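You operate a simulated robot arm through the tools that you are given. There is no shell and no other tool.

The job below is to be done with a simulated robot arm. You get a single attempt, and the scene is never put back.

## Task
The steamer runs low: stop the steam, top it up and steam on.
Fine: open the yellow vent valve before filling, shut it again after; water past the blue mark, not to the brim; red steam valve wide open at the end.

It is judged by the outcome, as a careful person would: the job done as asked, and still so three seconds after it is handed in. It fails if anything else is knocked over, pushed out of place, dropped, spilled or broken.

## Robot
A 7-joint arm with a fingered hand, fixed in place. Base frame: the origin is on the floor under the middle of its stand, x ahead of it, y to its left, z up. Units: m, degrees, N and s.
With the tool pointing down near the work surface it reaches from about 0.36 to 0.84 m from the base axis. Its first joint turns from -115.0 to 115.0 degrees. Payload 5 kg.
The TCP is the grasp point between the finger pads, 0.032 m short of the fingertips. In the tool frame z runs along the fingers and y along their closing line. The gripper opens to 0.16 m; its body begins 0.089 m behind the TCP. The gripper is a hand of 4 fingers: y runs from the thumb to the fingers, the wrist lies at [0, 0, -0.267] in the tool frame.
Orientation is that of the tool frame in the base frame, as a unit quaternion [x, y, z, w]. With the fingers straight down and closing along the base's y, the tool's x points along the base's -x, its y along +y and its z along -z.

## Interface
- The arm moves only by the tool step_arm. Its argument "targets" is a list of rows, each an object (a shift or turn left out is 0) with "delta_pos": the shift along the tool's x, y, z in m, a list of three; "turn": the turn, a rotation vector about the tool's x, y, z in degrees, a list of three. In form: [{"delta_pos": [x, y, z], "turn": [rx, ry, rz]}, ...]. A call has 1 to 20 rows; each row shifts and turns the commanded pose from where the row before left it, along the tool's axes as they then stand. Each row takes 0.2 s and may step no farther than 0.05 m and 8.6 degrees from the row before; otherwise, the whole call is refused. A pose out of reach is approached as far as the arm can. The call stops where the force on the tool passes 70 N (or 10 N more than at its start, if that is more) or the arm is blocked; 0.2 s more then pass. In this call time passes only in rows, and 0.2 s behind the last. The reply holds the time, the measured pose of the TCP, the force on the tool along the base axes, the opening and the grip force, in the units named above and with some noise, with the torque about the TCP (base axes, N m) and any sound that the robot's microphone picked up.
- Cameras (640 x 400 px; columns grow to the right, rows downward): "scene" is fixed at [0.4001, -0.6485, 1.5021]; the picture's right is [0.98, 0.18, 0.00], its down [0.07, -0.38, -0.92] and it looks along [-0.17, 0.91, -0.39] (base axes); focal length 319 px, centre (320, 200). "wrist" rides on the gripper at [0.08, -0.004, -0.114] in the tool frame; the picture's right is [0.05, 1.00, 0.00], its down [-0.82, 0.04, -0.58] and it looks along [-0.58, 0.03, 0.82] (tool axes); focal length 265 px, centre (320, 200).
- capture(camera): a new picture of that camera. It takes no simulated time.
- move_column(by): slides the trunk up (or, below 0, down) by that many m; the arm rides with it, the base frame stays. It gives what a move gives, with no picture.
- finger_targets(finger1, finger2, finger3, thumb_bend): sets how far each is bent, from 0 (flat) to 100 (curled in); at 30 the hand is open as for a grip, at 70 the pads meet at the TCP. One left out holds its place. A second passes; each finger stops where it meets its share of the squeeze, and holds until it gets a number again. It is the only way to open and close the hand. It gives what a move gives, with no picture; readings hold the bend of each and the force on the fingers (four entries, about 0 where the hand has none), thumb and palm.
- pixel_to_xyz(camera, pixels): for up to 12 pixels [column, row] of the newest picture of that camera ("zoom" is the newest enlarged one), the place [x, y, z] in the base frame of the surface seen there, good to about 0.002 m. It takes no simulated time.
- inspect(camera, box): a new picture of the part [left, top, right, bottom] of that camera's present view, enlarged. It takes no simulated time.
- job_done(): hands the job in; it is judged then, once.

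Open the gripper and draw the arm clear of the work before you hand the job in, unless the task says otherwise.

The tools are called after "Request:" by a JSON object that holds its "method" and its "body". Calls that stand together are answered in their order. step_arm: Moves the arm, as the interface text tells. Its arguments: {"type":"object","properties":{"targets":{"type":"array"}},"required":["targets"]} The other tools are called the same way: move_column (by) moves the trunk up or down; finger_targets (finger1, finger2, finger3, thumb_bend) moves the fingers one by one; capture (camera) takes a picture; pixel_to_xyz (camera, pixels) gives the place of the surface under pixels of a picture; inspect (camera, box) takes an enlarged picture of a part of a camera's view; job_done () hands the job in.

At the start:

```text
t: 0.0
tcp_pos: [0.1257, 0.5278, 1.1643]
ee_rot: [-0.001, 1.0, -0.001, -0.001]
wrist_force: [0.2, 0.0, 0.5]
torque: [0.01, 0.05, -0.01]
width: 0.1598
grasp_force: 0.0
shape: jaw
bend: [30.0, 30.0, 30.0, 30.0]
finger forces: [0.1, 0.0, 0.0, 0.1, 0.1, 0.0]
trunk travel left (down, up): [-0.725, 0.265]
```

scene: 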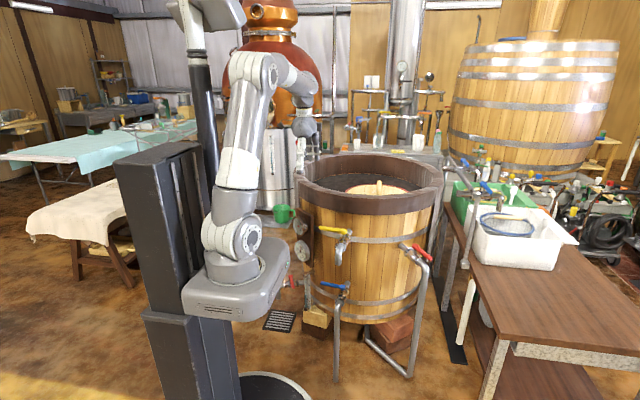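
wrist: 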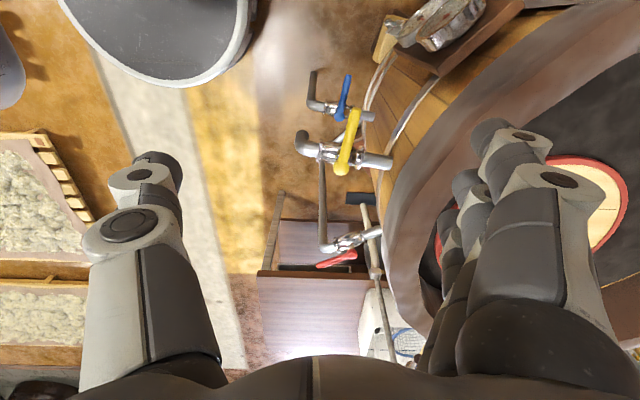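

I start by looking closely at the barrel with its yellow, red and blue valves around scene pixels (340,235), (420,252), (335,290).

Request:
{"method": "inspect", "body": {"camera": "scene", "box": [280, 140, 460, 390]}}

Request:
{"method": "inspect", "body": {"camera": "wrist", "box": [220, 40, 480, 300]}}

Request:
{"method": "capture", "body": {"camera": "scene"}}

```text
1.60 times, centred on (370, 265) of scene
```

zoom: 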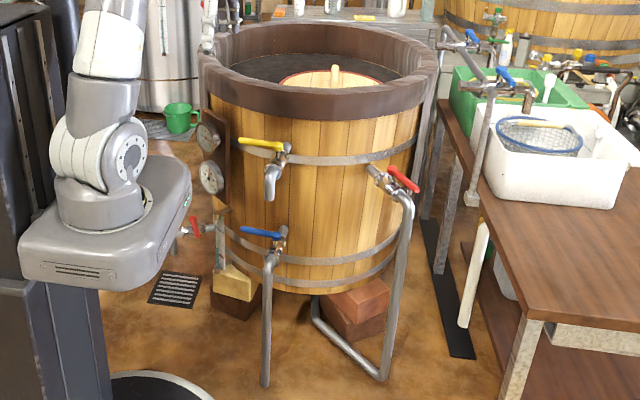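

```text
1.54 times, centred on (350, 170) of wrist
```

zoom: 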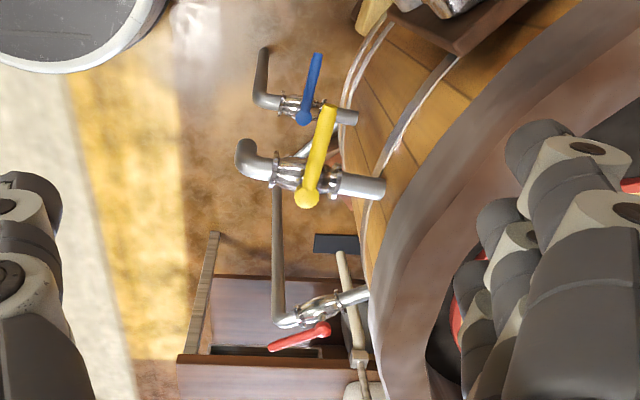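

```text
taken
```

scene: 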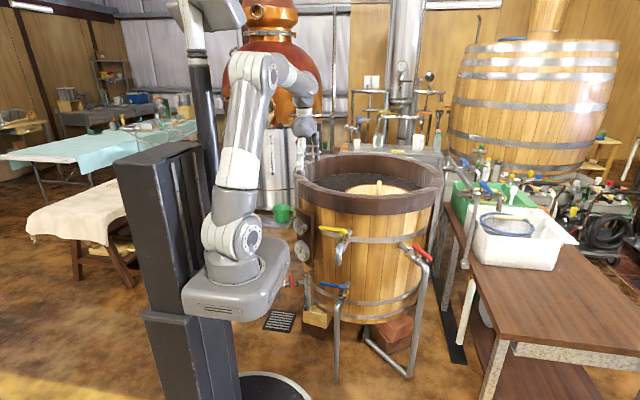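

The tub seems to carry gauges on its left side and there are more taps around the room. I zoom in on several parts before acting.

Request:
{"method": "inspect", "body": {"camera": "scene", "box": [270, 190, 350, 310]}}

Request:
{"method": "inspect", "body": {"camera": "scene", "box": [330, 60, 460, 160]}}

Request:
{"method": "inspect", "body": {"camera": "scene", "box": [430, 130, 560, 280]}}

Request:
{"method": "inspect", "body": {"camera": "scene", "box": [540, 110, 640, 280]}}

Request:
{"method": "inspect", "body": {"camera": "scene", "box": [0, 60, 200, 200]}}

Request:
{"method": "inspect", "body": {"camera": "scene", "box": [300, 140, 450, 240]}}

```text
3.33 times, centred on (310, 250) of scene
```

zoom: 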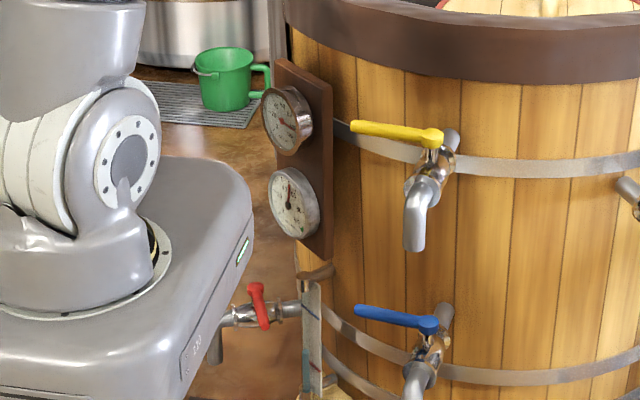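

```text
4.00 times, centred on (395, 110) of scene
```

zoom: 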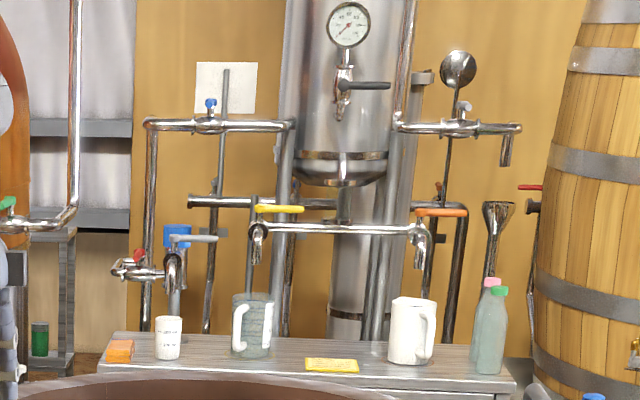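

```text
2.67 times, centred on (495, 205) of scene
```

zoom: 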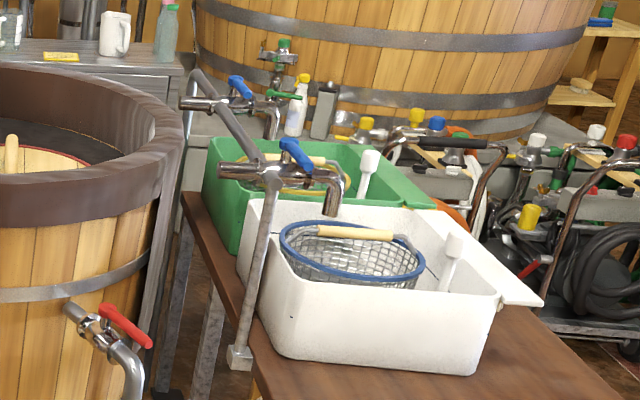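

```text
2.35 times, centred on (590, 195) of scene
```

zoom: 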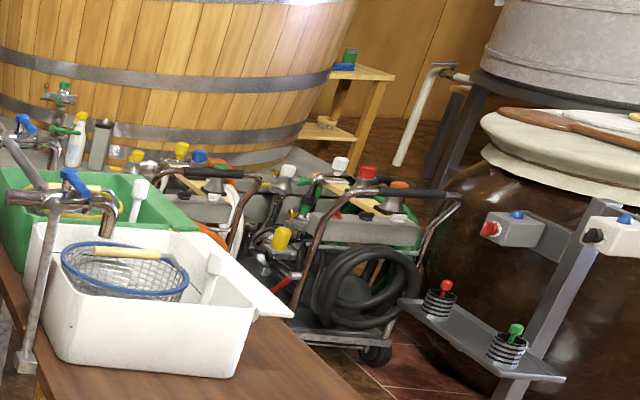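

```text
2.86 times, centred on (100, 130) of scene
```

zoom: 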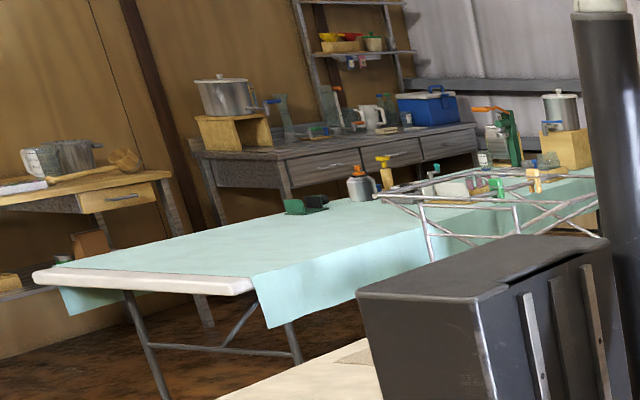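

```text
4.00 times, centred on (375, 190) of scene
```

zoom: 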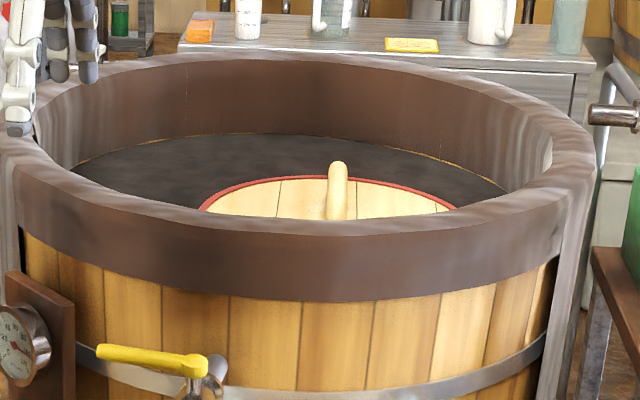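

The zoom shows a sight glass near scene (307,290) with a blue mark, and four levers: yellow, blue, front red with pipe to under the tub, and a left red drain tap. I locate them in the base frame.

Request:
{"method": "pixel_to_xyz", "body": {"camera": "scene", "pixels": [[322, 229], [344, 231], [341, 262], [322, 285], [342, 288], [406, 246], [416, 247], [428, 257], [294, 279], [307, 283], [370, 226], [362, 196]]}}

Request:
{"method": "inspect", "body": {"camera": "scene", "box": [285, 260, 335, 320]}}

Request:
{"method": "inspect", "body": {"camera": "scene", "box": [385, 220, 445, 280]}}

Request:
{"method": "inspect", "body": {"camera": "scene", "box": [310, 220, 370, 310]}}

```text
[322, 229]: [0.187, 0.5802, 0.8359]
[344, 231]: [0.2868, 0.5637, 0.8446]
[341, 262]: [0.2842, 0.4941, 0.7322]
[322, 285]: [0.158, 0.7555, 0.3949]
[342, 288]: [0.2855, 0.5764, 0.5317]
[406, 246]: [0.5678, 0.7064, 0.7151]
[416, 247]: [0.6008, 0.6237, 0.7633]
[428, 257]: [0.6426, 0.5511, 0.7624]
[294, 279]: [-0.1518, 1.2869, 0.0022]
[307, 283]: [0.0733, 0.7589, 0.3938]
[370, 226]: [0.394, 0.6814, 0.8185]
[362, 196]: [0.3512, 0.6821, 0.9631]
```

```text
6.67 times, centred on (310, 290) of scene
```

zoom: 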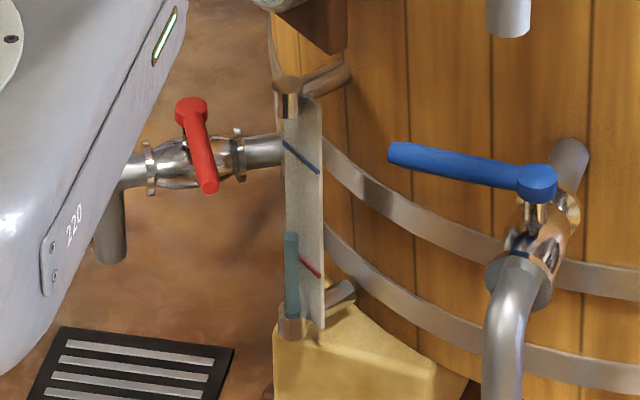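

```text
6.67 times, centred on (415, 250) of scene
```

zoom: 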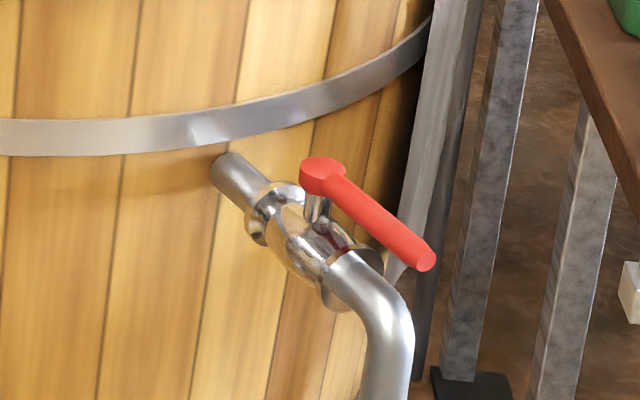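

```text
4.44 times, centred on (340, 265) of scene
```

zoom: 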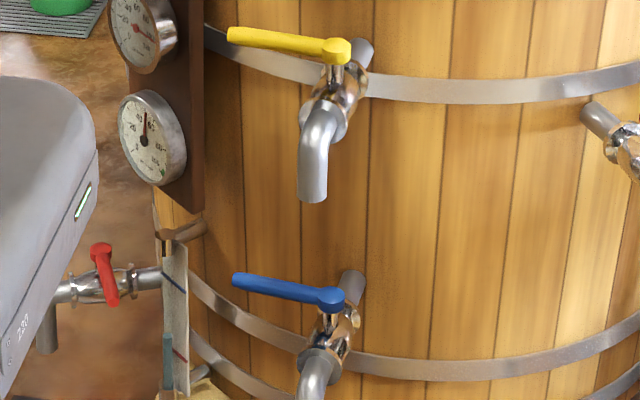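

The sight glass shows the level (teal, zoom (290,235)) just above a red mark, with the blue mark higher at zoom (300,155). I now measure levers, tub rim and spouts more precisely from the zoom pictures.

Request:
{"method": "pixel_to_xyz", "body": {"camera": "zoom", "pixels": [[230, 36], [280, 42], [335, 48], [355, 55], [320, 110], [313, 195], [240, 280], [290, 288], [328, 297], [335, 330], [145, 135], [135, 30]]}}

Request:
{"method": "pixel_to_xyz", "body": {"camera": "scene", "pixels": [[298, 180], [320, 206], [345, 214], [370, 216], [400, 213], [430, 203], [443, 185], [436, 168], [400, 155], [365, 153], [310, 163], [379, 182]]}}

Request:
{"method": "pixel_to_xyz", "body": {"camera": "wrist", "pixels": [[355, 112], [340, 172], [348, 140], [348, 78], [340, 118], [350, 254], [320, 265], [375, 236], [345, 247], [320, 150], [385, 160], [300, 140]]}}

```text
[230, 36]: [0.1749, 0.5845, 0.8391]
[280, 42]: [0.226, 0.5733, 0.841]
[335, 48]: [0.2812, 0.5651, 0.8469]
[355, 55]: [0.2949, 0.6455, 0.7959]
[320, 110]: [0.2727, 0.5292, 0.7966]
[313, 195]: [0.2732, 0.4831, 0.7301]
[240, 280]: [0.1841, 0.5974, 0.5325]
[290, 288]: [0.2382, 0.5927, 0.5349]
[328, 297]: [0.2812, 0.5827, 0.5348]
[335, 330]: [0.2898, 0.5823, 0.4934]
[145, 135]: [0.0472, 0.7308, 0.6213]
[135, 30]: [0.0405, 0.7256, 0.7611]
```

```text
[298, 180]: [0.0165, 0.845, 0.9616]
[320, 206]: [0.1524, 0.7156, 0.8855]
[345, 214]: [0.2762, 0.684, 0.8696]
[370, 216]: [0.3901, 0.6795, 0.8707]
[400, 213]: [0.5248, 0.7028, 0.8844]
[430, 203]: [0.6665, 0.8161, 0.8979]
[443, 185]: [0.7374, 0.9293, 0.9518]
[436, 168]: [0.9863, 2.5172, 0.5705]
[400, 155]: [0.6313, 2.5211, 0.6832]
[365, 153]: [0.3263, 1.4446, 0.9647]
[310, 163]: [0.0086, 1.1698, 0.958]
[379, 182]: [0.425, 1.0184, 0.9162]
```

```text
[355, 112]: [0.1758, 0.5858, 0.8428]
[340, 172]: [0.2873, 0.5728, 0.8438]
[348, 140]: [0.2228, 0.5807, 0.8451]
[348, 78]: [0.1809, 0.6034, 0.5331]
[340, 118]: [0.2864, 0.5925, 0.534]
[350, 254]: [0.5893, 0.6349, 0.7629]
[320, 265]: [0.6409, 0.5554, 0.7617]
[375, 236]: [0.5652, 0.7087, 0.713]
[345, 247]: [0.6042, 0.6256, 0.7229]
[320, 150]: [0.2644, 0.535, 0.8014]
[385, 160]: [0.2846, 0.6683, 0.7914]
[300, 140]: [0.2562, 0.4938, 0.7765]
```

The tub axis comes out near (0.36,1.09) with radius 0.41; yellow and blue levers stand across their pipes (closed), front red lies along its pipe (open). I measure the arm itself, the taps near the sink and the red valve's pipe for clearance.

Request:
{"method": "pixel_to_xyz", "body": {"camera": "scene", "pixels": [[235, 280], [235, 240], [238, 205], [240, 160], [255, 75], [300, 110], [447, 190], [465, 190], [470, 165], [424, 285], [440, 215], [465, 260]]}}

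Request:
{"method": "inspect", "body": {"camera": "scene", "box": [395, 230, 445, 270]}}

Request:
{"method": "pixel_to_xyz", "body": {"camera": "zoom", "pixels": [[258, 155], [290, 160], [330, 195], [400, 250], [425, 268], [210, 170], [270, 215], [330, 285], [360, 290], [385, 320], [385, 380], [330, 340]]}}

```text
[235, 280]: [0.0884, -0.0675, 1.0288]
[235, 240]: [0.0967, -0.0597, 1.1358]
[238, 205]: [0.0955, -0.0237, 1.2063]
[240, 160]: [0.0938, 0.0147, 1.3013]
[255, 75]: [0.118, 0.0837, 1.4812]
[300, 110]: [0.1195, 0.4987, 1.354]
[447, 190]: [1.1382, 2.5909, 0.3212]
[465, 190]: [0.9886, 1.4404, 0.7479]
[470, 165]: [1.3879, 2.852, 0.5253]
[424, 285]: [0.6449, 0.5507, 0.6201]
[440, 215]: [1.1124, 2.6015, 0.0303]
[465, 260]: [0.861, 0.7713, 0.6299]
```

```text
10.00 times, centred on (420, 250) of scene
```

zoom: 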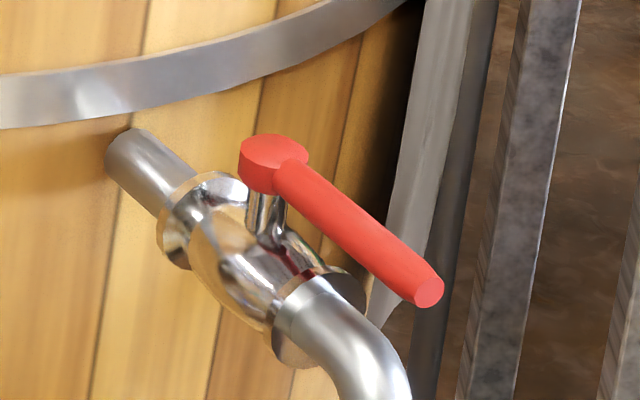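

```text
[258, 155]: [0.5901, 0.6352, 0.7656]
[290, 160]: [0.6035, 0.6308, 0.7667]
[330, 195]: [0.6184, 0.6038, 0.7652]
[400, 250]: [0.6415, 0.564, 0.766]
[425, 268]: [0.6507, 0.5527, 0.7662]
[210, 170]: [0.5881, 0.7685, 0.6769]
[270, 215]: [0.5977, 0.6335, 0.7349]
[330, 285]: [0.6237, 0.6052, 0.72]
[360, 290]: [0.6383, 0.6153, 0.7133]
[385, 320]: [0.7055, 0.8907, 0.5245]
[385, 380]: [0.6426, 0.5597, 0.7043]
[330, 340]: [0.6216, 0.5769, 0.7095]
```

The front red lever has its pivot near (0.597,0.638), tip (0.651,0.548), top z 0.766, lying along its pipe (open). I first move the hand at height toward a point in front of it.

Request:
{"method": "step_arm", "body": {"targets": [{"delta_pos": [-0.04, -0.003, 0]}, {"delta_pos": [-0.04, -0.003, 0]}, {"delta_pos": [-0.04, -0.003, 0]}, {"delta_pos": [-0.04, -0.003, 0]}, {"delta_pos": [-0.04, -0.003, 0]}, {"delta_pos": [-0.04, -0.003, 0]}, {"delta_pos": [-0.04, -0.003, 0]}, {"delta_pos": [-0.04, -0.003, 0]}, {"delta_pos": [-0.04, -0.003, 0]}, {"delta_pos": [-0.04, -0.003, 0]}, {"delta_pos": [-0.04, -0.003, 0]}]}}

```text
t: 2.4
tcp_pos: [0.568, 0.4935, 1.16]
ee_rot: [0.0, 1.0, 0.001, -0.001]
wrist_force: [0.1, -0.3, -0.3]
torque: [-0.02, 0.07, 0.01]
width: 0.1599
grasp_force: 0.0
shape: jaw
bend: [30.0, 30.0, 30.0, 30.0]
finger forces: [0.0, 0.1, 0.1, 0.0, 0.0, 0.1]
trunk travel left (down, up): [-0.725, 0.265]
```

The arm tracks well at (0.568,0.494,1.16). I turn the hand 60° about its own axis so the fingers will straddle the red lever.

Request:
{"method": "step_arm", "body": {"targets": [{"turn": [0, 0, 7.5]}, {"turn": [0, 0, 7.5]}, {"turn": [0, 0, 7.5]}, {"turn": [0, 0, 7.5]}, {"turn": [0, 0, 7.5]}, {"turn": [0, 0, 7.5]}, {"turn": [0, 0, 7.5]}, {"turn": [0, 0, 7.5]}, {"turn": [-7.5, 0, 0]}, {"turn": [-7.5, 0, 0]}]}}

Request:
{"method": "finger_targets", "body": {"finger1": 57, "finger2": 57, "finger3": 57, "thumb_bend": 57}}

Request:
{"method": "capture", "body": {"camera": "wrist"}}

Request:
{"method": "capture", "body": {"camera": "scene"}}

```text
t: 4.6
tcp_pos: [0.5655, 0.4936, 1.1654]
ee_rot: [0.497, 0.858, 0.114, 0.065]
wrist_force: [0.0, -0.6, -0.7]
torque: [-0.01, -0.03, -0.01]
width: 0.1598
grasp_force: 0.0
shape: jaw
bend: [30.0, 30.0, 30.0, 30.0]
finger forces: [0.1, 0.1, 0.0, 0.0, 0.1, 0.0]
trunk travel left (down, up): [-0.725, 0.265]
```

```text
t: 5.6
tcp_pos: [0.5656, 0.4935, 1.1643]
ee_rot: [0.495, 0.859, 0.113, 0.065]
wrist_force: [-0.2, 0.5, 0.0]
torque: [0.02, 0.0, 0.01]
width: 0.0691
grasp_force: 0.1
shape: fingers
bend: [56.0, 56.0, 56.0, 56.0]
finger forces: [0.0, 0.0, 0.0, 0.1, 0.1, 0.0]
trunk travel left (down, up): [-0.725, 0.265]
```

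```text
taken
```

wrist: 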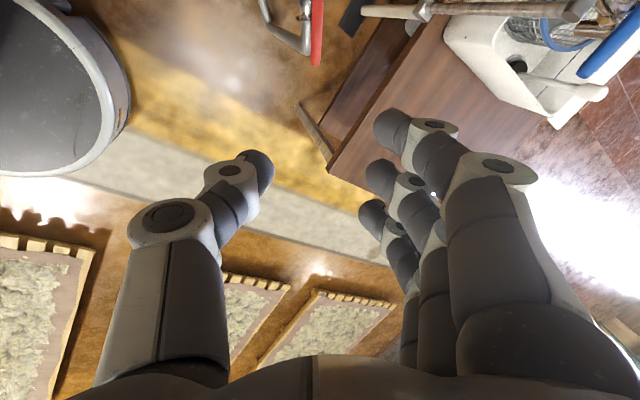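

```text
taken
```

scene: 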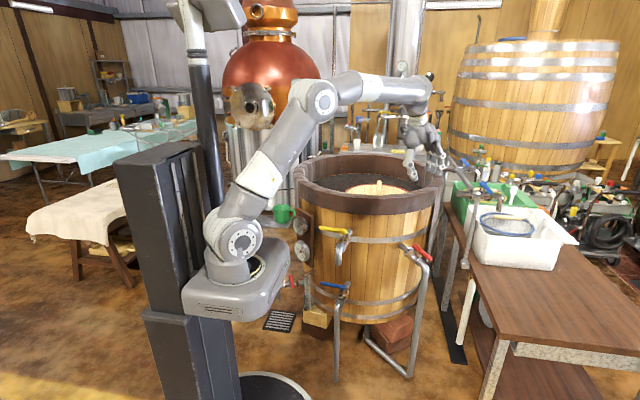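

The hand now straddles about 7 cm, tilted 15° outward. I come down along the tool axis toward the red lever and stop well above it.

Request:
{"method": "step_arm", "body": {"targets": [{"delta_pos": [0.005, -0.001, 0.045]}, {"delta_pos": [0.005, -0.001, 0.045]}, {"delta_pos": [0.005, -0.001, 0.045]}, {"delta_pos": [0.005, -0.001, 0.045]}, {"delta_pos": [0.005, -0.001, 0.045]}, {"delta_pos": [0.004, -0.001, 0.045]}]}}

Request:
{"method": "capture", "body": {"camera": "wrist"}}

Request:
{"method": "inspect", "body": {"camera": "scene", "box": [370, 140, 470, 290]}}

```text
t: 7.0
tcp_pos: [0.6073, 0.553, 0.8994]
ee_rot: [0.496, 0.859, 0.113, 0.065]
wrist_force: [0.8, 0.4, 0.3]
torque: [-0.04, 0.0, -0.01]
width: 0.0687
grasp_force: 0.1
shape: fingers
bend: [56.0, 56.0, 56.0, 56.0]
finger forces: [0.0, 0.1, 0.0, 0.0, 0.0, 0.1]
trunk travel left (down, up): [-0.725, 0.265]
```

```text
taken
```

wrist: 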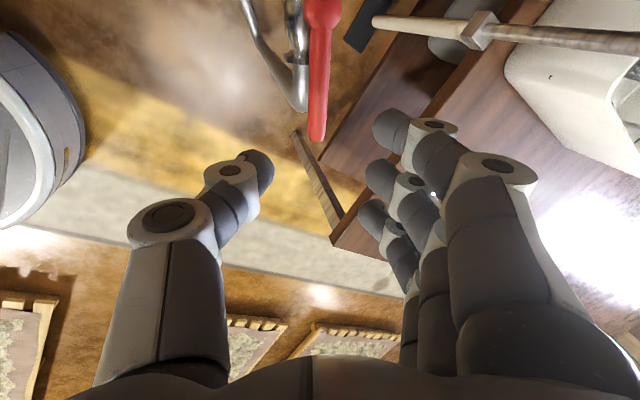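

```text
2.67 times, centred on (420, 215) of scene
```

zoom: 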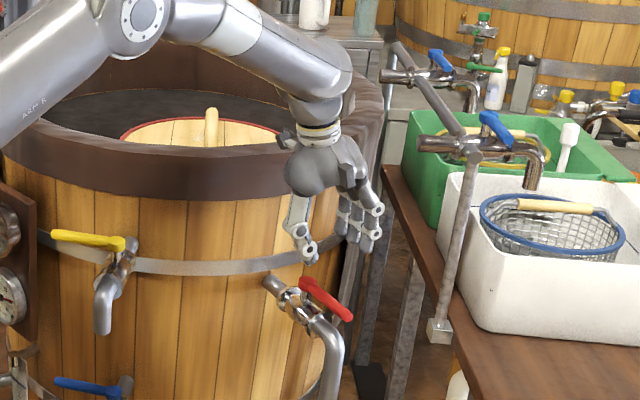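

The red lever sits between thumb and fingers in the wrist view (tip at (317,138), hub at (322,10)). I measure it again from here before lowering.

Request:
{"method": "pixel_to_xyz", "body": {"camera": "wrist", "pixels": [[323, 12], [321, 40], [319, 80], [317, 135], [300, 60], [295, 30], [300, 100], [240, 30], [265, 160], [380, 130], [375, 180], [370, 215]]}}

```text
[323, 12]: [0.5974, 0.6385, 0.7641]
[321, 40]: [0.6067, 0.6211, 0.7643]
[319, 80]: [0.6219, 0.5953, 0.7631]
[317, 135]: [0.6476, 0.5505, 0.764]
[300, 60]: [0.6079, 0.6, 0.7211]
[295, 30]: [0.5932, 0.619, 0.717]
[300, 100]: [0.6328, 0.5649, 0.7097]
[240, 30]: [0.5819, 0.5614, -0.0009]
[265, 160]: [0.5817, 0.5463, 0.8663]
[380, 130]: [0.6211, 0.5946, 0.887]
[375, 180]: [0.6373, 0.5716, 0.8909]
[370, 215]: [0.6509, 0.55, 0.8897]
```

Thumb and fingertips straddle the lever's line with about 2 cm each side. I lower along the tool axis 0.13 m so that the tips reach just below the lever.

Request:
{"method": "step_arm", "body": {"targets": [{"delta_pos": [0, 0, 0.03]}, {"delta_pos": [0, 0, 0.03]}, {"delta_pos": [0, 0, 0.03]}, {"delta_pos": [0, 0, 0.02]}, {"delta_pos": [0, 0, 0.02]}]}}

Request:
{"method": "capture", "body": {"camera": "wrist"}}

Request:
{"method": "inspect", "body": {"camera": "scene", "box": [370, 190, 470, 290]}}

```text
t: 8.2
tcp_pos: [0.6364, 0.5679, 0.775]
ee_rot: [0.496, 0.859, 0.113, 0.066]
wrist_force: [-1.0, -0.7, 1.3]
torque: [0.04, -0.01, 0.01]
width: 0.0687
grasp_force: 0.0
shape: fingers
bend: [56.0, 56.0, 56.0, 56.0]
finger forces: [0.0, 0.1, 0.0, 0.0, 0.0, 0.0]
trunk travel left (down, up): [-0.725, 0.265]
```

```text
taken
```

wrist: 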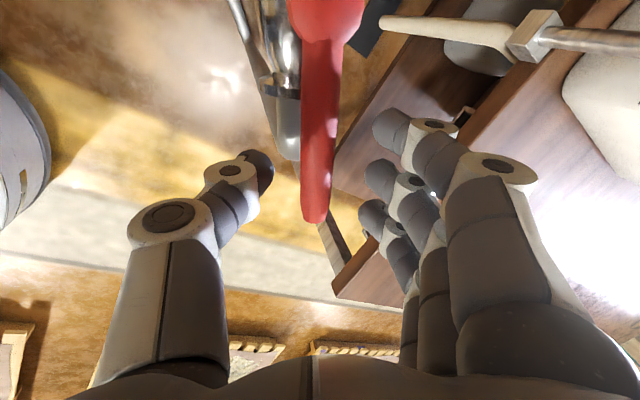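

```text
4.00 times, centred on (420, 240) of scene
```

zoom: 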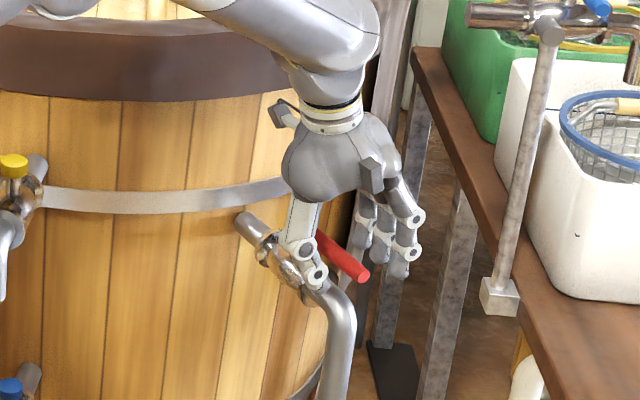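

The lever lies neatly between thumb and fingers. I narrow the hand to about 4 cm so there is little play before turning.

Request:
{"method": "finger_targets", "body": {"finger1": 63, "finger2": 63, "finger3": 63, "thumb_bend": 63}}

Request:
{"method": "capture", "body": {"camera": "wrist"}}

```text
t: 9.2
tcp_pos: [0.636, 0.5677, 0.7739]
ee_rot: [0.496, 0.858, 0.113, 0.066]
wrist_force: [0.3, -0.2, 0.3]
torque: [0.01, -0.03, 0.0]
width: 0.0441
grasp_force: 0.1
shape: fingers
bend: [63.0, 63.0, 63.0, 63.0]
finger forces: [0.0, 0.0, 0.0, 0.1, 0.0, 0.1]
trunk travel left (down, up): [-0.725, 0.265]
```

```text
taken
```

wrist: 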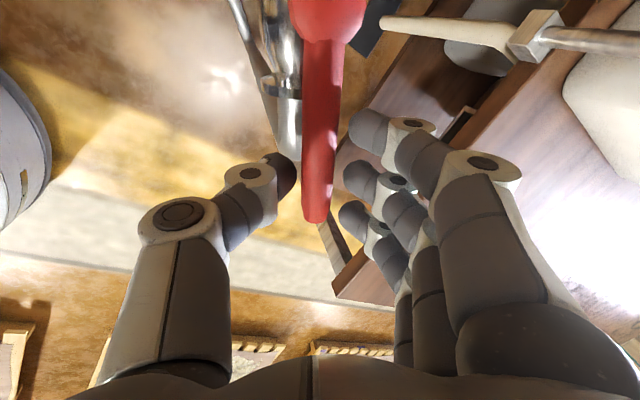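

The lever is centred between thumb and fingers; I lower 8 mm for better contact and start swinging the red lever clockwise toward closed, first five small steps.

Request:
{"method": "step_arm", "body": {"targets": [{"delta_pos": [0, 0, 0.008]}, {"delta_pos": [0.00068, -0.01008, -0.00271], "turn": [0, 0, 7.5]}, {"delta_pos": [0.00073, -0.01009, -0.00267], "turn": [0, 0, 7.5]}, {"delta_pos": [0.00077, -0.01011, -0.00258], "turn": [0, 0, 7.5]}, {"delta_pos": [0.00081, -0.01014, -0.00244], "turn": [0, 0, 7.5]}]}}

Request:
{"method": "capture", "body": {"camera": "wrist"}}

Request:
{"method": "inspect", "body": {"camera": "scene", "box": [370, 190, 470, 290]}}

```text
t: 10.4
tcp_pos: [0.5991, 0.5575, 0.7698]
ee_rot: [0.702, 0.7, 0.125, 0.033]
wrist_force: [2.1, -0.9, 0.8]
torque: [-0.02, -0.08, -0.04]
width: 0.0435
grasp_force: 0.6
shape: fingers
bend: [63.0, 61.0, 63.0, 63.0]
finger forces: [0.3, 1.5, 0.3, 0.0, 0.0, 0.0]
trunk travel left (down, up): [-0.725, 0.265]
```

```text
taken
```

wrist: 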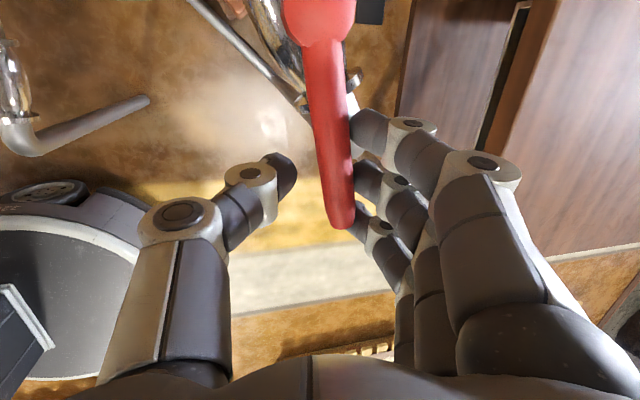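

```text
4.00 times, centred on (420, 240) of scene
```

zoom: 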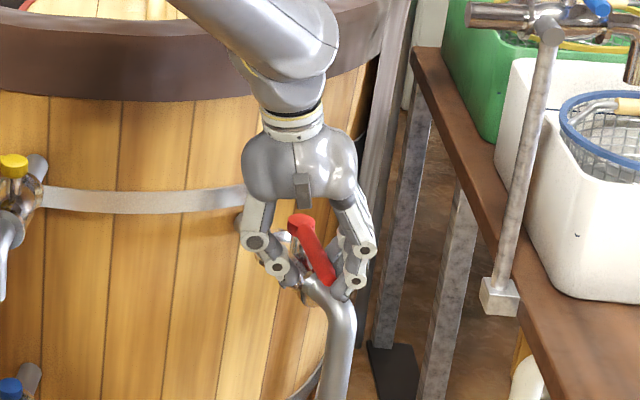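

The lever follows clockwise with only about 2 N. I continue the arc for the remaining steps.

Request:
{"method": "step_arm", "body": {"targets": [{"delta_pos": [0.00083, -0.01018, -0.00226], "turn": [0, 0, 7.5]}, {"delta_pos": [0.00085, -0.01023, -0.00204], "turn": [0, 0, 7.5]}, {"delta_pos": [0.00085, -0.01027, -0.00179], "turn": [0, 0, 7.5]}, {"delta_pos": [0.00084, -0.01032, -0.00151], "turn": [0, 0, 7.5]}, {"delta_pos": [0.00082, -0.01036, -0.0012], "turn": [0, 0, 7.5]}, {"delta_pos": [0.00079, -0.01039, -0.00087], "turn": [0, 0, 7.5]}, {"delta_pos": [0.00075, -0.01042, -0.00053], "turn": [0, 0, 7.5]}]}}

Request:
{"method": "capture", "body": {"camera": "wrist"}}

Request:
{"method": "inspect", "body": {"camera": "scene", "box": [370, 190, 470, 290]}}

```text
t: 12.0
tcp_pos: [0.5333, 0.5899, 0.7685]
ee_rot: [0.939, 0.318, 0.127, -0.026]
wrist_force: [0.0, -3.4, -0.6]
torque: [-0.09, -0.04, -0.08]
width: 0.0453
grasp_force: 1.3
shape: fingers
bend: [62.0, 61.0, 63.0, 63.0]
finger forces: [0.9, 1.4, 0.3, 0.0, 0.0, 0.0]
trunk travel left (down, up): [-0.725, 0.265]
```

```text
taken
```

wrist: 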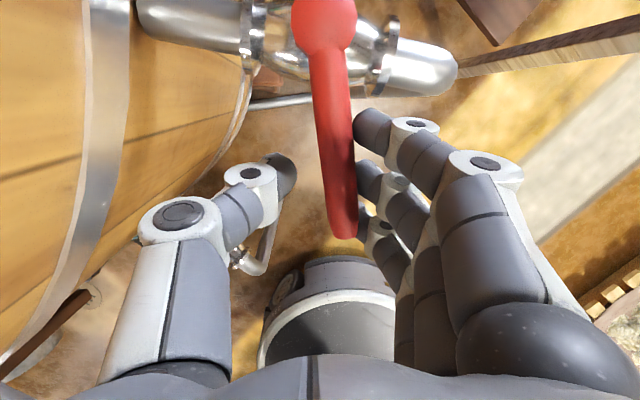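

```text
4.00 times, centred on (420, 240) of scene
```

zoom: 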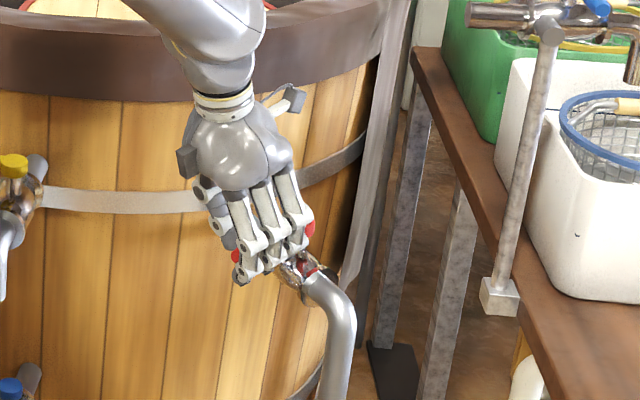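

The lever now looks nearly across its pipe (wrist hub (323,15), tip (342,235)). I measure its direction before finishing the turn.

Request:
{"method": "pixel_to_xyz", "body": {"camera": "wrist", "pixels": [[323, 20], [335, 120], [340, 180], [342, 225], [200, 25], [430, 65]]}}

```text
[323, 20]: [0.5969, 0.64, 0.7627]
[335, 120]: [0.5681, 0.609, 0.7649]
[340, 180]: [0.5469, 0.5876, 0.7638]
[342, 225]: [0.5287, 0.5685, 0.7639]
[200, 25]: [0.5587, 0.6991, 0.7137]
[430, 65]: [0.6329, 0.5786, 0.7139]
```

The lever is at about -134°, with closed expected near -150°. I carry on with the arc plus a small extra push to the stop.

Request:
{"method": "step_arm", "body": {"targets": [{"delta_pos": [0.00071, -0.01043, -0.00018], "turn": [0, 0, 7.5]}, {"delta_pos": [0.00066, -0.01044, 0.00018], "turn": [0, 0, 4]}, {"delta_pos": [0.001, -0.008, 0.0005]}]}}

Request:
{"method": "capture", "body": {"camera": "wrist"}}

Request:
{"method": "pixel_to_xyz", "body": {"camera": "wrist", "pixels": [[323, 20], [340, 180], [342, 225]]}}

```text
t: 12.8
tcp_pos: [0.5218, 0.6131, 0.7688]
ee_rot: [0.966, 0.222, 0.124, -0.037]
wrist_force: [-1.3, -10.1, 1.1]
torque: [-0.11, 0.04, -0.28]
width: 0.0489
grasp_force: 3.2
shape: fingers
bend: [61.0, 61.0, 63.0, 63.0]
finger forces: [3.6, 2.6, 0.4, 0.0, 0.0, 0.0]
trunk travel left (down, up): [-0.725, 0.265]
```

```text
taken
```

wrist: 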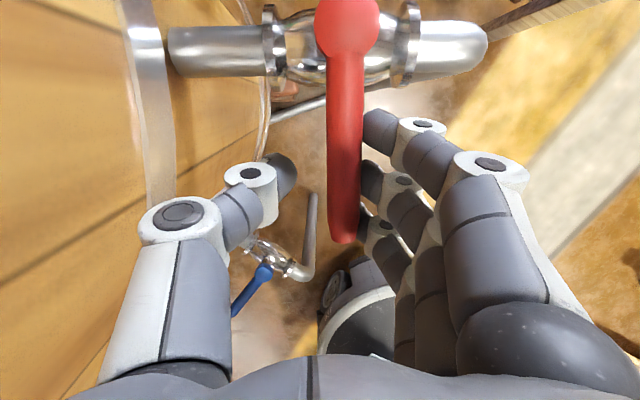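

```text
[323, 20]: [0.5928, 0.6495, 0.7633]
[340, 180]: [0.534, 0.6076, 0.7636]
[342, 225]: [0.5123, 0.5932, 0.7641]
```

The lever is now perpendicular to the pipe (about -151°) and the force rose to 10 N. I push a few millimetres more to confirm it rests on its stop.

Request:
{"method": "step_arm", "body": {"targets": [{"delta_pos": [0.0, -0.006, 0.0]}]}}

Request:
{"method": "capture", "body": {"camera": "wrist"}}

Request:
{"method": "pixel_to_xyz", "body": {"camera": "wrist", "pixels": [[345, 40], [345, 120], [342, 180], [345, 225], [210, 50], [450, 45]]}}

```text
t: 13.2
tcp_pos: [0.5202, 0.617, 0.7685]
ee_rot: [0.967, 0.221, 0.124, -0.037]
wrist_force: [-0.8, -18.0, -0.5]
torque: [-0.32, -0.04, -0.44]
width: 0.0526
grasp_force: 6.7
shape: fingers
bend: [59.0, 60.0, 61.0, 63.0]
finger forces: [6.2, 4.9, 2.9, 0.1, 0.0, 0.0]
trunk travel left (down, up): [-0.725, 0.265]
```

```text
taken
```

wrist: 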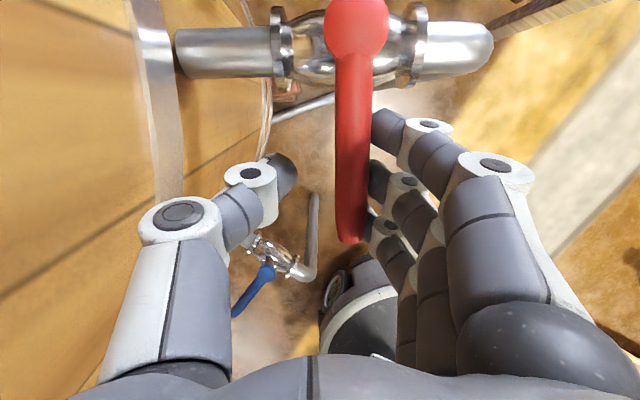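

```text
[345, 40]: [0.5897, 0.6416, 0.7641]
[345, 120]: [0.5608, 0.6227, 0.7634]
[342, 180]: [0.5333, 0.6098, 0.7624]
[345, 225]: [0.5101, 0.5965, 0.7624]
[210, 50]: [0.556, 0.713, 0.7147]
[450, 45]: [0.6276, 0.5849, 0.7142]
```

The force climbed to 18 N with no further turning (lever about -153°), so the red valve is shut on its stop. I back off, open the hand a little and lift away.

Request:
{"method": "step_arm", "body": {"targets": [{"delta_pos": [0.0, 0.01, 0.0]}, {"delta_pos": [0.0, 0.01, 0.0]}]}}

Request:
{"method": "finger_targets", "body": {"finger1": 55, "finger2": 55, "finger3": 55, "thumb_bend": 55}}

Request:
{"method": "capture", "body": {"camera": "wrist"}}

```text
t: 13.8
tcp_pos: [0.5262, 0.6043, 0.7688]
ee_rot: [0.966, 0.224, 0.125, -0.039]
wrist_force: [0.0, -0.3, 0.5]
torque: [0.02, 0.01, -0.01]
width: 0.0438
grasp_force: 0.0
shape: fingers
bend: [63.0, 63.0, 63.0, 63.0]
finger forces: [0.0, 0.1, 0.1, 0.0, 0.0, 0.1]
trunk travel left (down, up): [-0.725, 0.265]
```

```text
t: 14.8
tcp_pos: [0.5272, 0.6007, 0.7687]
ee_rot: [0.966, 0.223, 0.125, -0.038]
wrist_force: [-0.5, 0.7, 0.3]
torque: [0.0, 0.0, -0.02]
width: 0.0714
grasp_force: 0.1
shape: fingers
bend: [55.0, 55.0, 55.0, 55.0]
finger forces: [0.0, 0.1, 0.0, 0.0, 0.0, 0.1]
trunk travel left (down, up): [-0.725, 0.265]
```

```text
taken
```

wrist: 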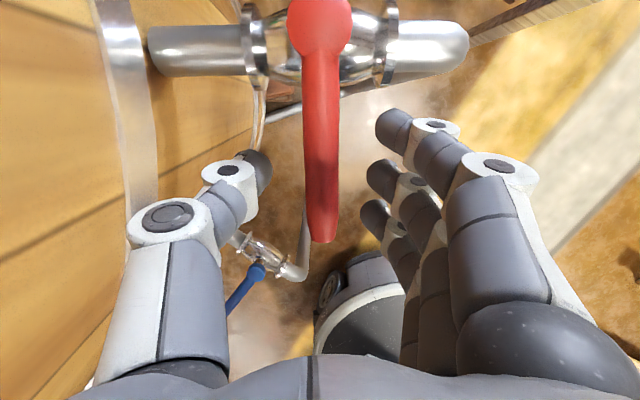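

The hand is clear of the red lever. I lift out along the tool axis to about z 1.06.

Request:
{"method": "step_arm", "body": {"targets": [{"delta_pos": [0, 0, -0.03]}, {"delta_pos": [0, 0, -0.045]}, {"delta_pos": [0, 0, -0.045]}, {"delta_pos": [0, 0, -0.045]}, {"delta_pos": [0, 0, -0.045]}, {"delta_pos": [0, 0, -0.045]}, {"delta_pos": [0, 0, -0.045]}]}}

Request:
{"method": "capture", "body": {"camera": "scene"}}

Request:
{"method": "inspect", "body": {"camera": "scene", "box": [280, 210, 340, 320]}}

```text
t: 16.4
tcp_pos: [0.4576, 0.5638, 1.0596]
ee_rot: [0.966, 0.223, 0.125, -0.038]
wrist_force: [-0.4, -0.3, 0.1]
torque: [0.0, -0.05, 0.01]
width: 0.0714
grasp_force: 0.0
shape: fingers
bend: [55.0, 55.0, 55.0, 55.0]
finger forces: [0.0, 0.0, 0.0, 0.0, 0.0, 0.1]
trunk travel left (down, up): [-0.725, 0.265]
```

```text
taken
```

scene: 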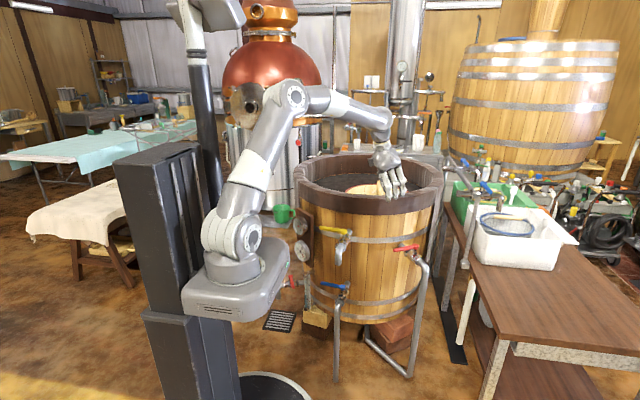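

```text
3.64 times, centred on (310, 265) of scene
```

zoom: 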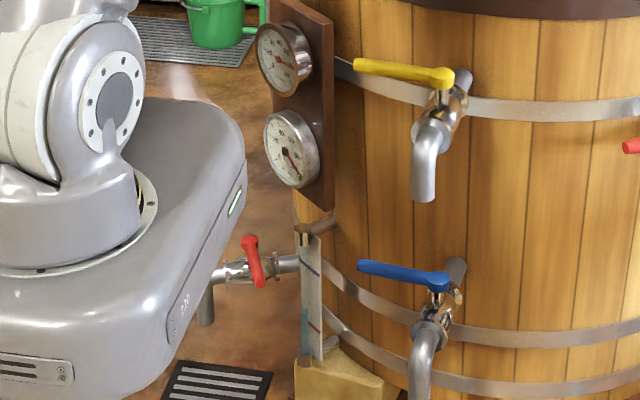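

The front red lever now lies across its pipe at (407,248) and the lower gauge needle has moved. I rotate the hand back for the yellow lever while staying high.

Request:
{"method": "step_arm", "body": {"targets": [{"turn": [0, 0, -7.9]}, {"turn": [0, 0, -7.9]}, {"turn": [0, 0, -7.9]}, {"turn": [0, 0, -7.9]}, {"turn": [0, 0, -7.9]}, {"turn": [0, 0, -7.9]}, {"turn": [0, 0, -7.9]}, {"turn": [0, 0, -7.9]}, {"turn": [0, 0, -7.9]}, {"turn": [0, 0, -7.9]}, {"turn": [0, 0, -7.9]}, {"turn": [0, 0, -7.1]}, {"turn": [7.5, 0, 0]}, {"turn": [7.5, 0, 0]}, {"turn": [0, 0, -8.5]}, {"turn": [0, 0, -8.5]}, {"turn": [0, 0, -8.5]}, {"turn": [0, 0, -8.5]}, {"turn": [0, 0, -8.5]}, {"turn": [0, 0, -8.5]}]}}

Request:
{"method": "inspect", "body": {"camera": "scene", "box": [290, 205, 320, 265]}}

```text
t: 20.6
tcp_pos: [0.4604, 0.5634, 1.0568]
ee_rot: [0.079, 0.997, 0.0, 0.001]
wrist_force: [0.7, 1.4, -0.3]
torque: [-0.02, -0.06, 0.03]
width: 0.0715
grasp_force: 0.0
shape: fingers
bend: [55.0, 55.0, 55.0, 55.0]
finger forces: [0.0, 0.0, 0.1, 0.0, 0.0, 0.0]
trunk travel left (down, up): [-0.725, 0.265]
```

```text
6.67 times, centred on (305, 235) of scene
```

zoom: 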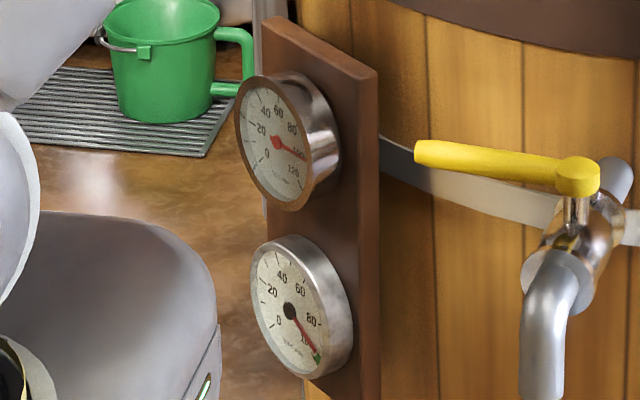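

Upper gauge reads about 100 and the lower rose to about 100 as the supply was shut; both look calm. I move over the yellow lever, its centre near (0.206,0.580,0.835), and look.

Request:
{"method": "step_arm", "body": {"targets": [{"delta_pos": [0.0423, -0.004, 0]}, {"delta_pos": [0.0423, -0.004, 0]}, {"delta_pos": [0.0423, -0.004, 0]}, {"delta_pos": [0.0423, -0.004, 0]}, {"delta_pos": [0.0423, -0.004, 0]}, {"delta_pos": [0.0423, -0.004, 0]}, {"delta_pos": [0, 0, 0.04]}, {"delta_pos": [0, 0, 0.04]}]}}

Request:
{"method": "capture", "body": {"camera": "wrist"}}

Request:
{"method": "capture", "body": {"camera": "scene"}}

```text
t: 22.4
tcp_pos: [0.2044, 0.5821, 0.9757]
ee_rot: [0.079, 0.997, 0.001, -0.001]
wrist_force: [0.3, 0.3, -0.1]
torque: [-0.03, -0.01, -0.01]
width: 0.0713
grasp_force: 0.1
shape: fingers
bend: [55.0, 55.0, 55.0, 55.0]
finger forces: [0.1, 0.0, 0.1, 0.0, 0.1, 0.0]
trunk travel left (down, up): [-0.725, 0.265]
```

```text
taken
```

wrist: 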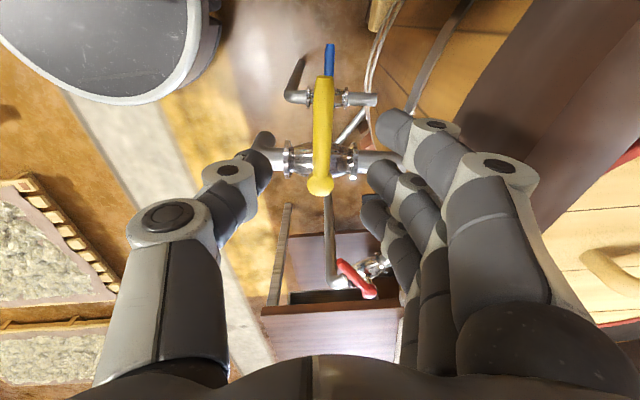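

```text
taken
```

scene: 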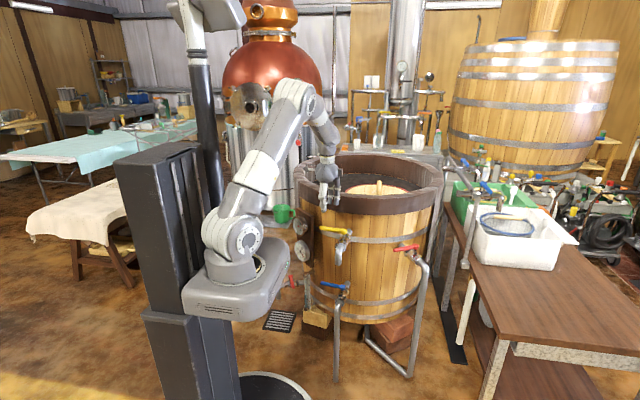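

The yellow lever (hub (319,187), tip (324,80)) lies between thumb and fingers. I measure it before lowering.

Request:
{"method": "pixel_to_xyz", "body": {"camera": "wrist", "pixels": [[319, 187], [321, 150], [323, 120], [324, 82], [262, 145], [385, 125], [378, 175], [370, 215], [275, 158], [375, 160], [340, 45], [325, 172]]}}

```text
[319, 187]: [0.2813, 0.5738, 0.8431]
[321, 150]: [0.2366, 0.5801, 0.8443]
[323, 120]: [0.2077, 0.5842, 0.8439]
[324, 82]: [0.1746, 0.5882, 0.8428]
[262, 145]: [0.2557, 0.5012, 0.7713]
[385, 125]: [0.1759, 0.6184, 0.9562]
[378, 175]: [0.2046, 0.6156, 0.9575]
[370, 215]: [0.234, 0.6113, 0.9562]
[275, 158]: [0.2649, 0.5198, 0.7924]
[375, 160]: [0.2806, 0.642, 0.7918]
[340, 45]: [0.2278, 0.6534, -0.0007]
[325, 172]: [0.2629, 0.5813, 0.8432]
```

Lever centre line passes (0.205,0.584), right at my TCP. I lower 0.13 m around it and narrow the hand.

Request:
{"method": "step_arm", "body": {"targets": [{"delta_pos": [0, 0.002, 0.03]}, {"delta_pos": [0, 0, 0.03]}, {"delta_pos": [0, 0, 0.03]}, {"delta_pos": [0, 0, 0.02]}, {"delta_pos": [0, 0, 0.02]}]}}

Request:
{"method": "finger_targets", "body": {"finger1": 63, "finger2": 63, "finger3": 63, "thumb_bend": 63}}

Request:
{"method": "capture", "body": {"camera": "wrist"}}

Request:
{"method": "inspect", "body": {"camera": "scene", "box": [280, 180, 380, 300]}}

```text
t: 23.6
tcp_pos: [0.2036, 0.5805, 0.8483]
ee_rot: [0.079, 0.997, 0.0, 0.001]
wrist_force: [-0.2, 0.2, -0.5]
torque: [-0.02, 0.01, -0.02]
width: 0.0715
grasp_force: 0.1
shape: fingers
bend: [55.0, 55.0, 55.0, 55.0]
finger forces: [0.0, 0.0, 0.1, 0.0, 0.1, 0.1]
trunk travel left (down, up): [-0.725, 0.265]
```

```text
t: 24.6
tcp_pos: [0.2029, 0.5806, 0.8488]
ee_rot: [0.078, 0.997, 0.0, 0.0]
wrist_force: [0.1, -0.1, 0.5]
torque: [0.03, 0.03, -0.01]
width: 0.0437
grasp_force: 0.0
shape: fingers
bend: [63.0, 63.0, 63.0, 63.0]
finger forces: [0.0, 0.1, 0.1, 0.0, 0.0, 0.1]
trunk travel left (down, up): [-0.725, 0.265]
```

```text
taken
```

wrist: 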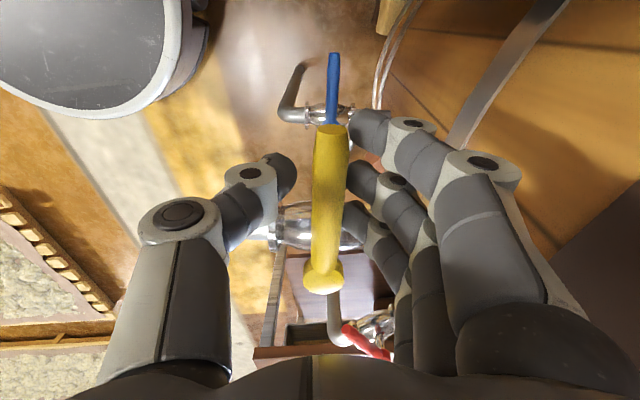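

```text
3.33 times, centred on (330, 240) of scene
```

zoom: 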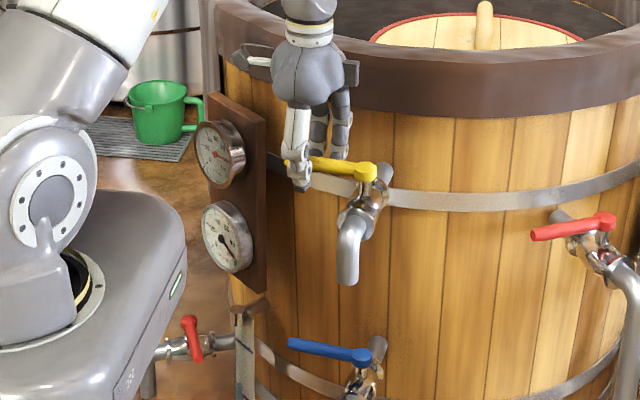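

Thumb and fingers flank the yellow lever. I swing it counter-clockwise (tip outward), first five steps.

Request:
{"method": "step_arm", "body": {"targets": [{"delta_pos": [-0.00068, -0.01044, 0.002], "turn": [0, 0, -7.5]}, {"delta_pos": [-0.00068, -0.01044, 0], "turn": [0, 0, -7.5]}, {"delta_pos": [-0.00068, -0.01044, 0], "turn": [0, 0, -7.5]}, {"delta_pos": [-0.00068, -0.01044, 0], "turn": [0, 0, -7.5]}, {"delta_pos": [-0.00068, -0.01044, 0], "turn": [0, 0, -7.5]}]}}

Request:
{"method": "capture", "body": {"camera": "wrist"}}

```text
t: 25.8
tcp_pos: [0.2145, 0.5312, 0.8469]
ee_rot: [-0.247, 0.969, 0.0, 0.0]
wrist_force: [1.0, 2.6, 0.3]
torque: [0.05, -0.03, -0.02]
width: 0.0443
grasp_force: 0.8
shape: fingers
bend: [62.0, 62.0, 63.0, 63.0]
finger forces: [0.4, 1.1, 0.5, 0.0, 0.0, 0.0]
trunk travel left (down, up): [-0.725, 0.265]
```

```text
taken
```

wrist: 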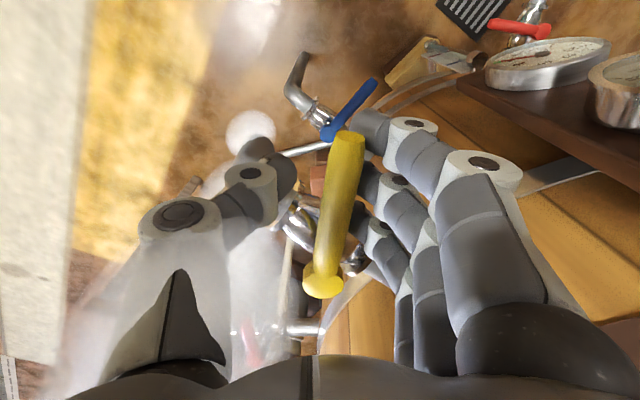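

The lever follows with about 3 N, and a puff of steam shows at the vent (wrist (250,130)). I continue to the end of the arc.

Request:
{"method": "step_arm", "body": {"targets": [{"delta_pos": [-0.00068, -0.01044, 0], "turn": [0, 0, -7.5]}, {"delta_pos": [-0.00068, -0.01044, 0], "turn": [0, 0, -7.5]}, {"delta_pos": [-0.00068, -0.01044, 0], "turn": [0, 0, -7.5]}, {"delta_pos": [-0.00068, -0.01044, 0], "turn": [0, 0, -7.5]}, {"delta_pos": [-0.00068, -0.01044, 0], "turn": [0, 0, -7.5]}, {"delta_pos": [-0.00068, -0.01044, 0], "turn": [0, 0, -7.5]}, {"delta_pos": [-0.00068, -0.01044, 0], "turn": [0, 0, -7.5]}, {"delta_pos": [-0.00068, -0.01044, 0], "turn": [0, 0, -4]}]}}

Request:
{"method": "capture", "body": {"camera": "wrist"}}

Request:
{"method": "inspect", "body": {"camera": "scene", "box": [280, 180, 380, 300]}}

```text
t: 27.6
tcp_pos: [0.283, 0.4893, 0.8458]
ee_rot: [-0.676, 0.737, 0.0, 0.0]
wrist_force: [-2.3, 1.6, -2.1]
torque: [0.01, -0.02, -0.04]
width: 0.0437
grasp_force: 2.1
shape: fingers
bend: [63.0, 62.0, 62.0, 63.0]
finger forces: [0.1, 1.8, 1.0, 0.0, 0.0, 0.1]
trunk travel left (down, up): [-0.725, 0.265]
```

```text
taken
```

wrist: 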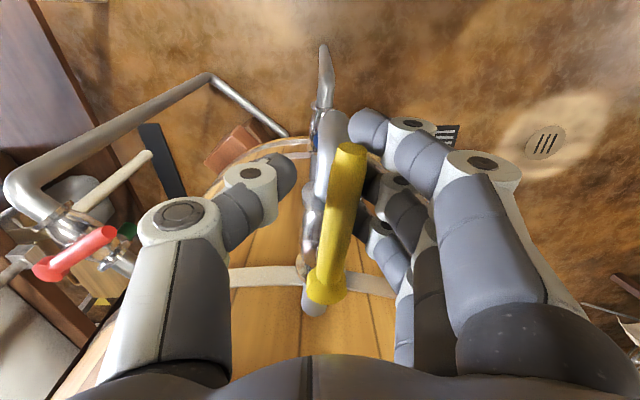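

```text
3.33 times, centred on (330, 240) of scene
```

zoom: 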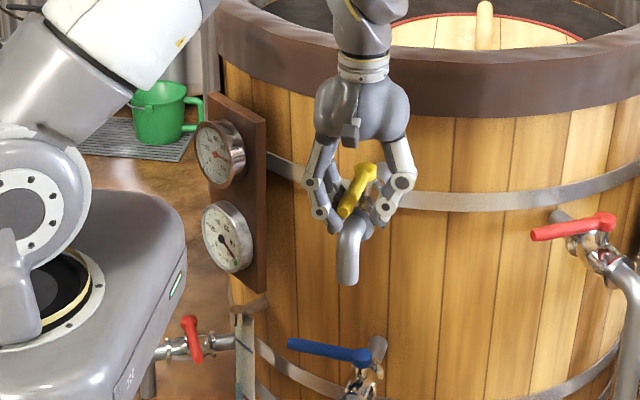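

The yellow lever is nearly aligned with its pipe. I measure how many degrees remain.

Request:
{"method": "pixel_to_xyz", "body": {"camera": "wrist", "pixels": [[327, 290], [335, 250], [345, 200], [350, 155], [325, 180], [322, 80]]}}

```text
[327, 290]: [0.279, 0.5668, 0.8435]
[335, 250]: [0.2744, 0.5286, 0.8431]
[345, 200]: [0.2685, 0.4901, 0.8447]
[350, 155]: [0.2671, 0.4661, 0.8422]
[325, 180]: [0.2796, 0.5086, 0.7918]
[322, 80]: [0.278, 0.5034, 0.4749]
```

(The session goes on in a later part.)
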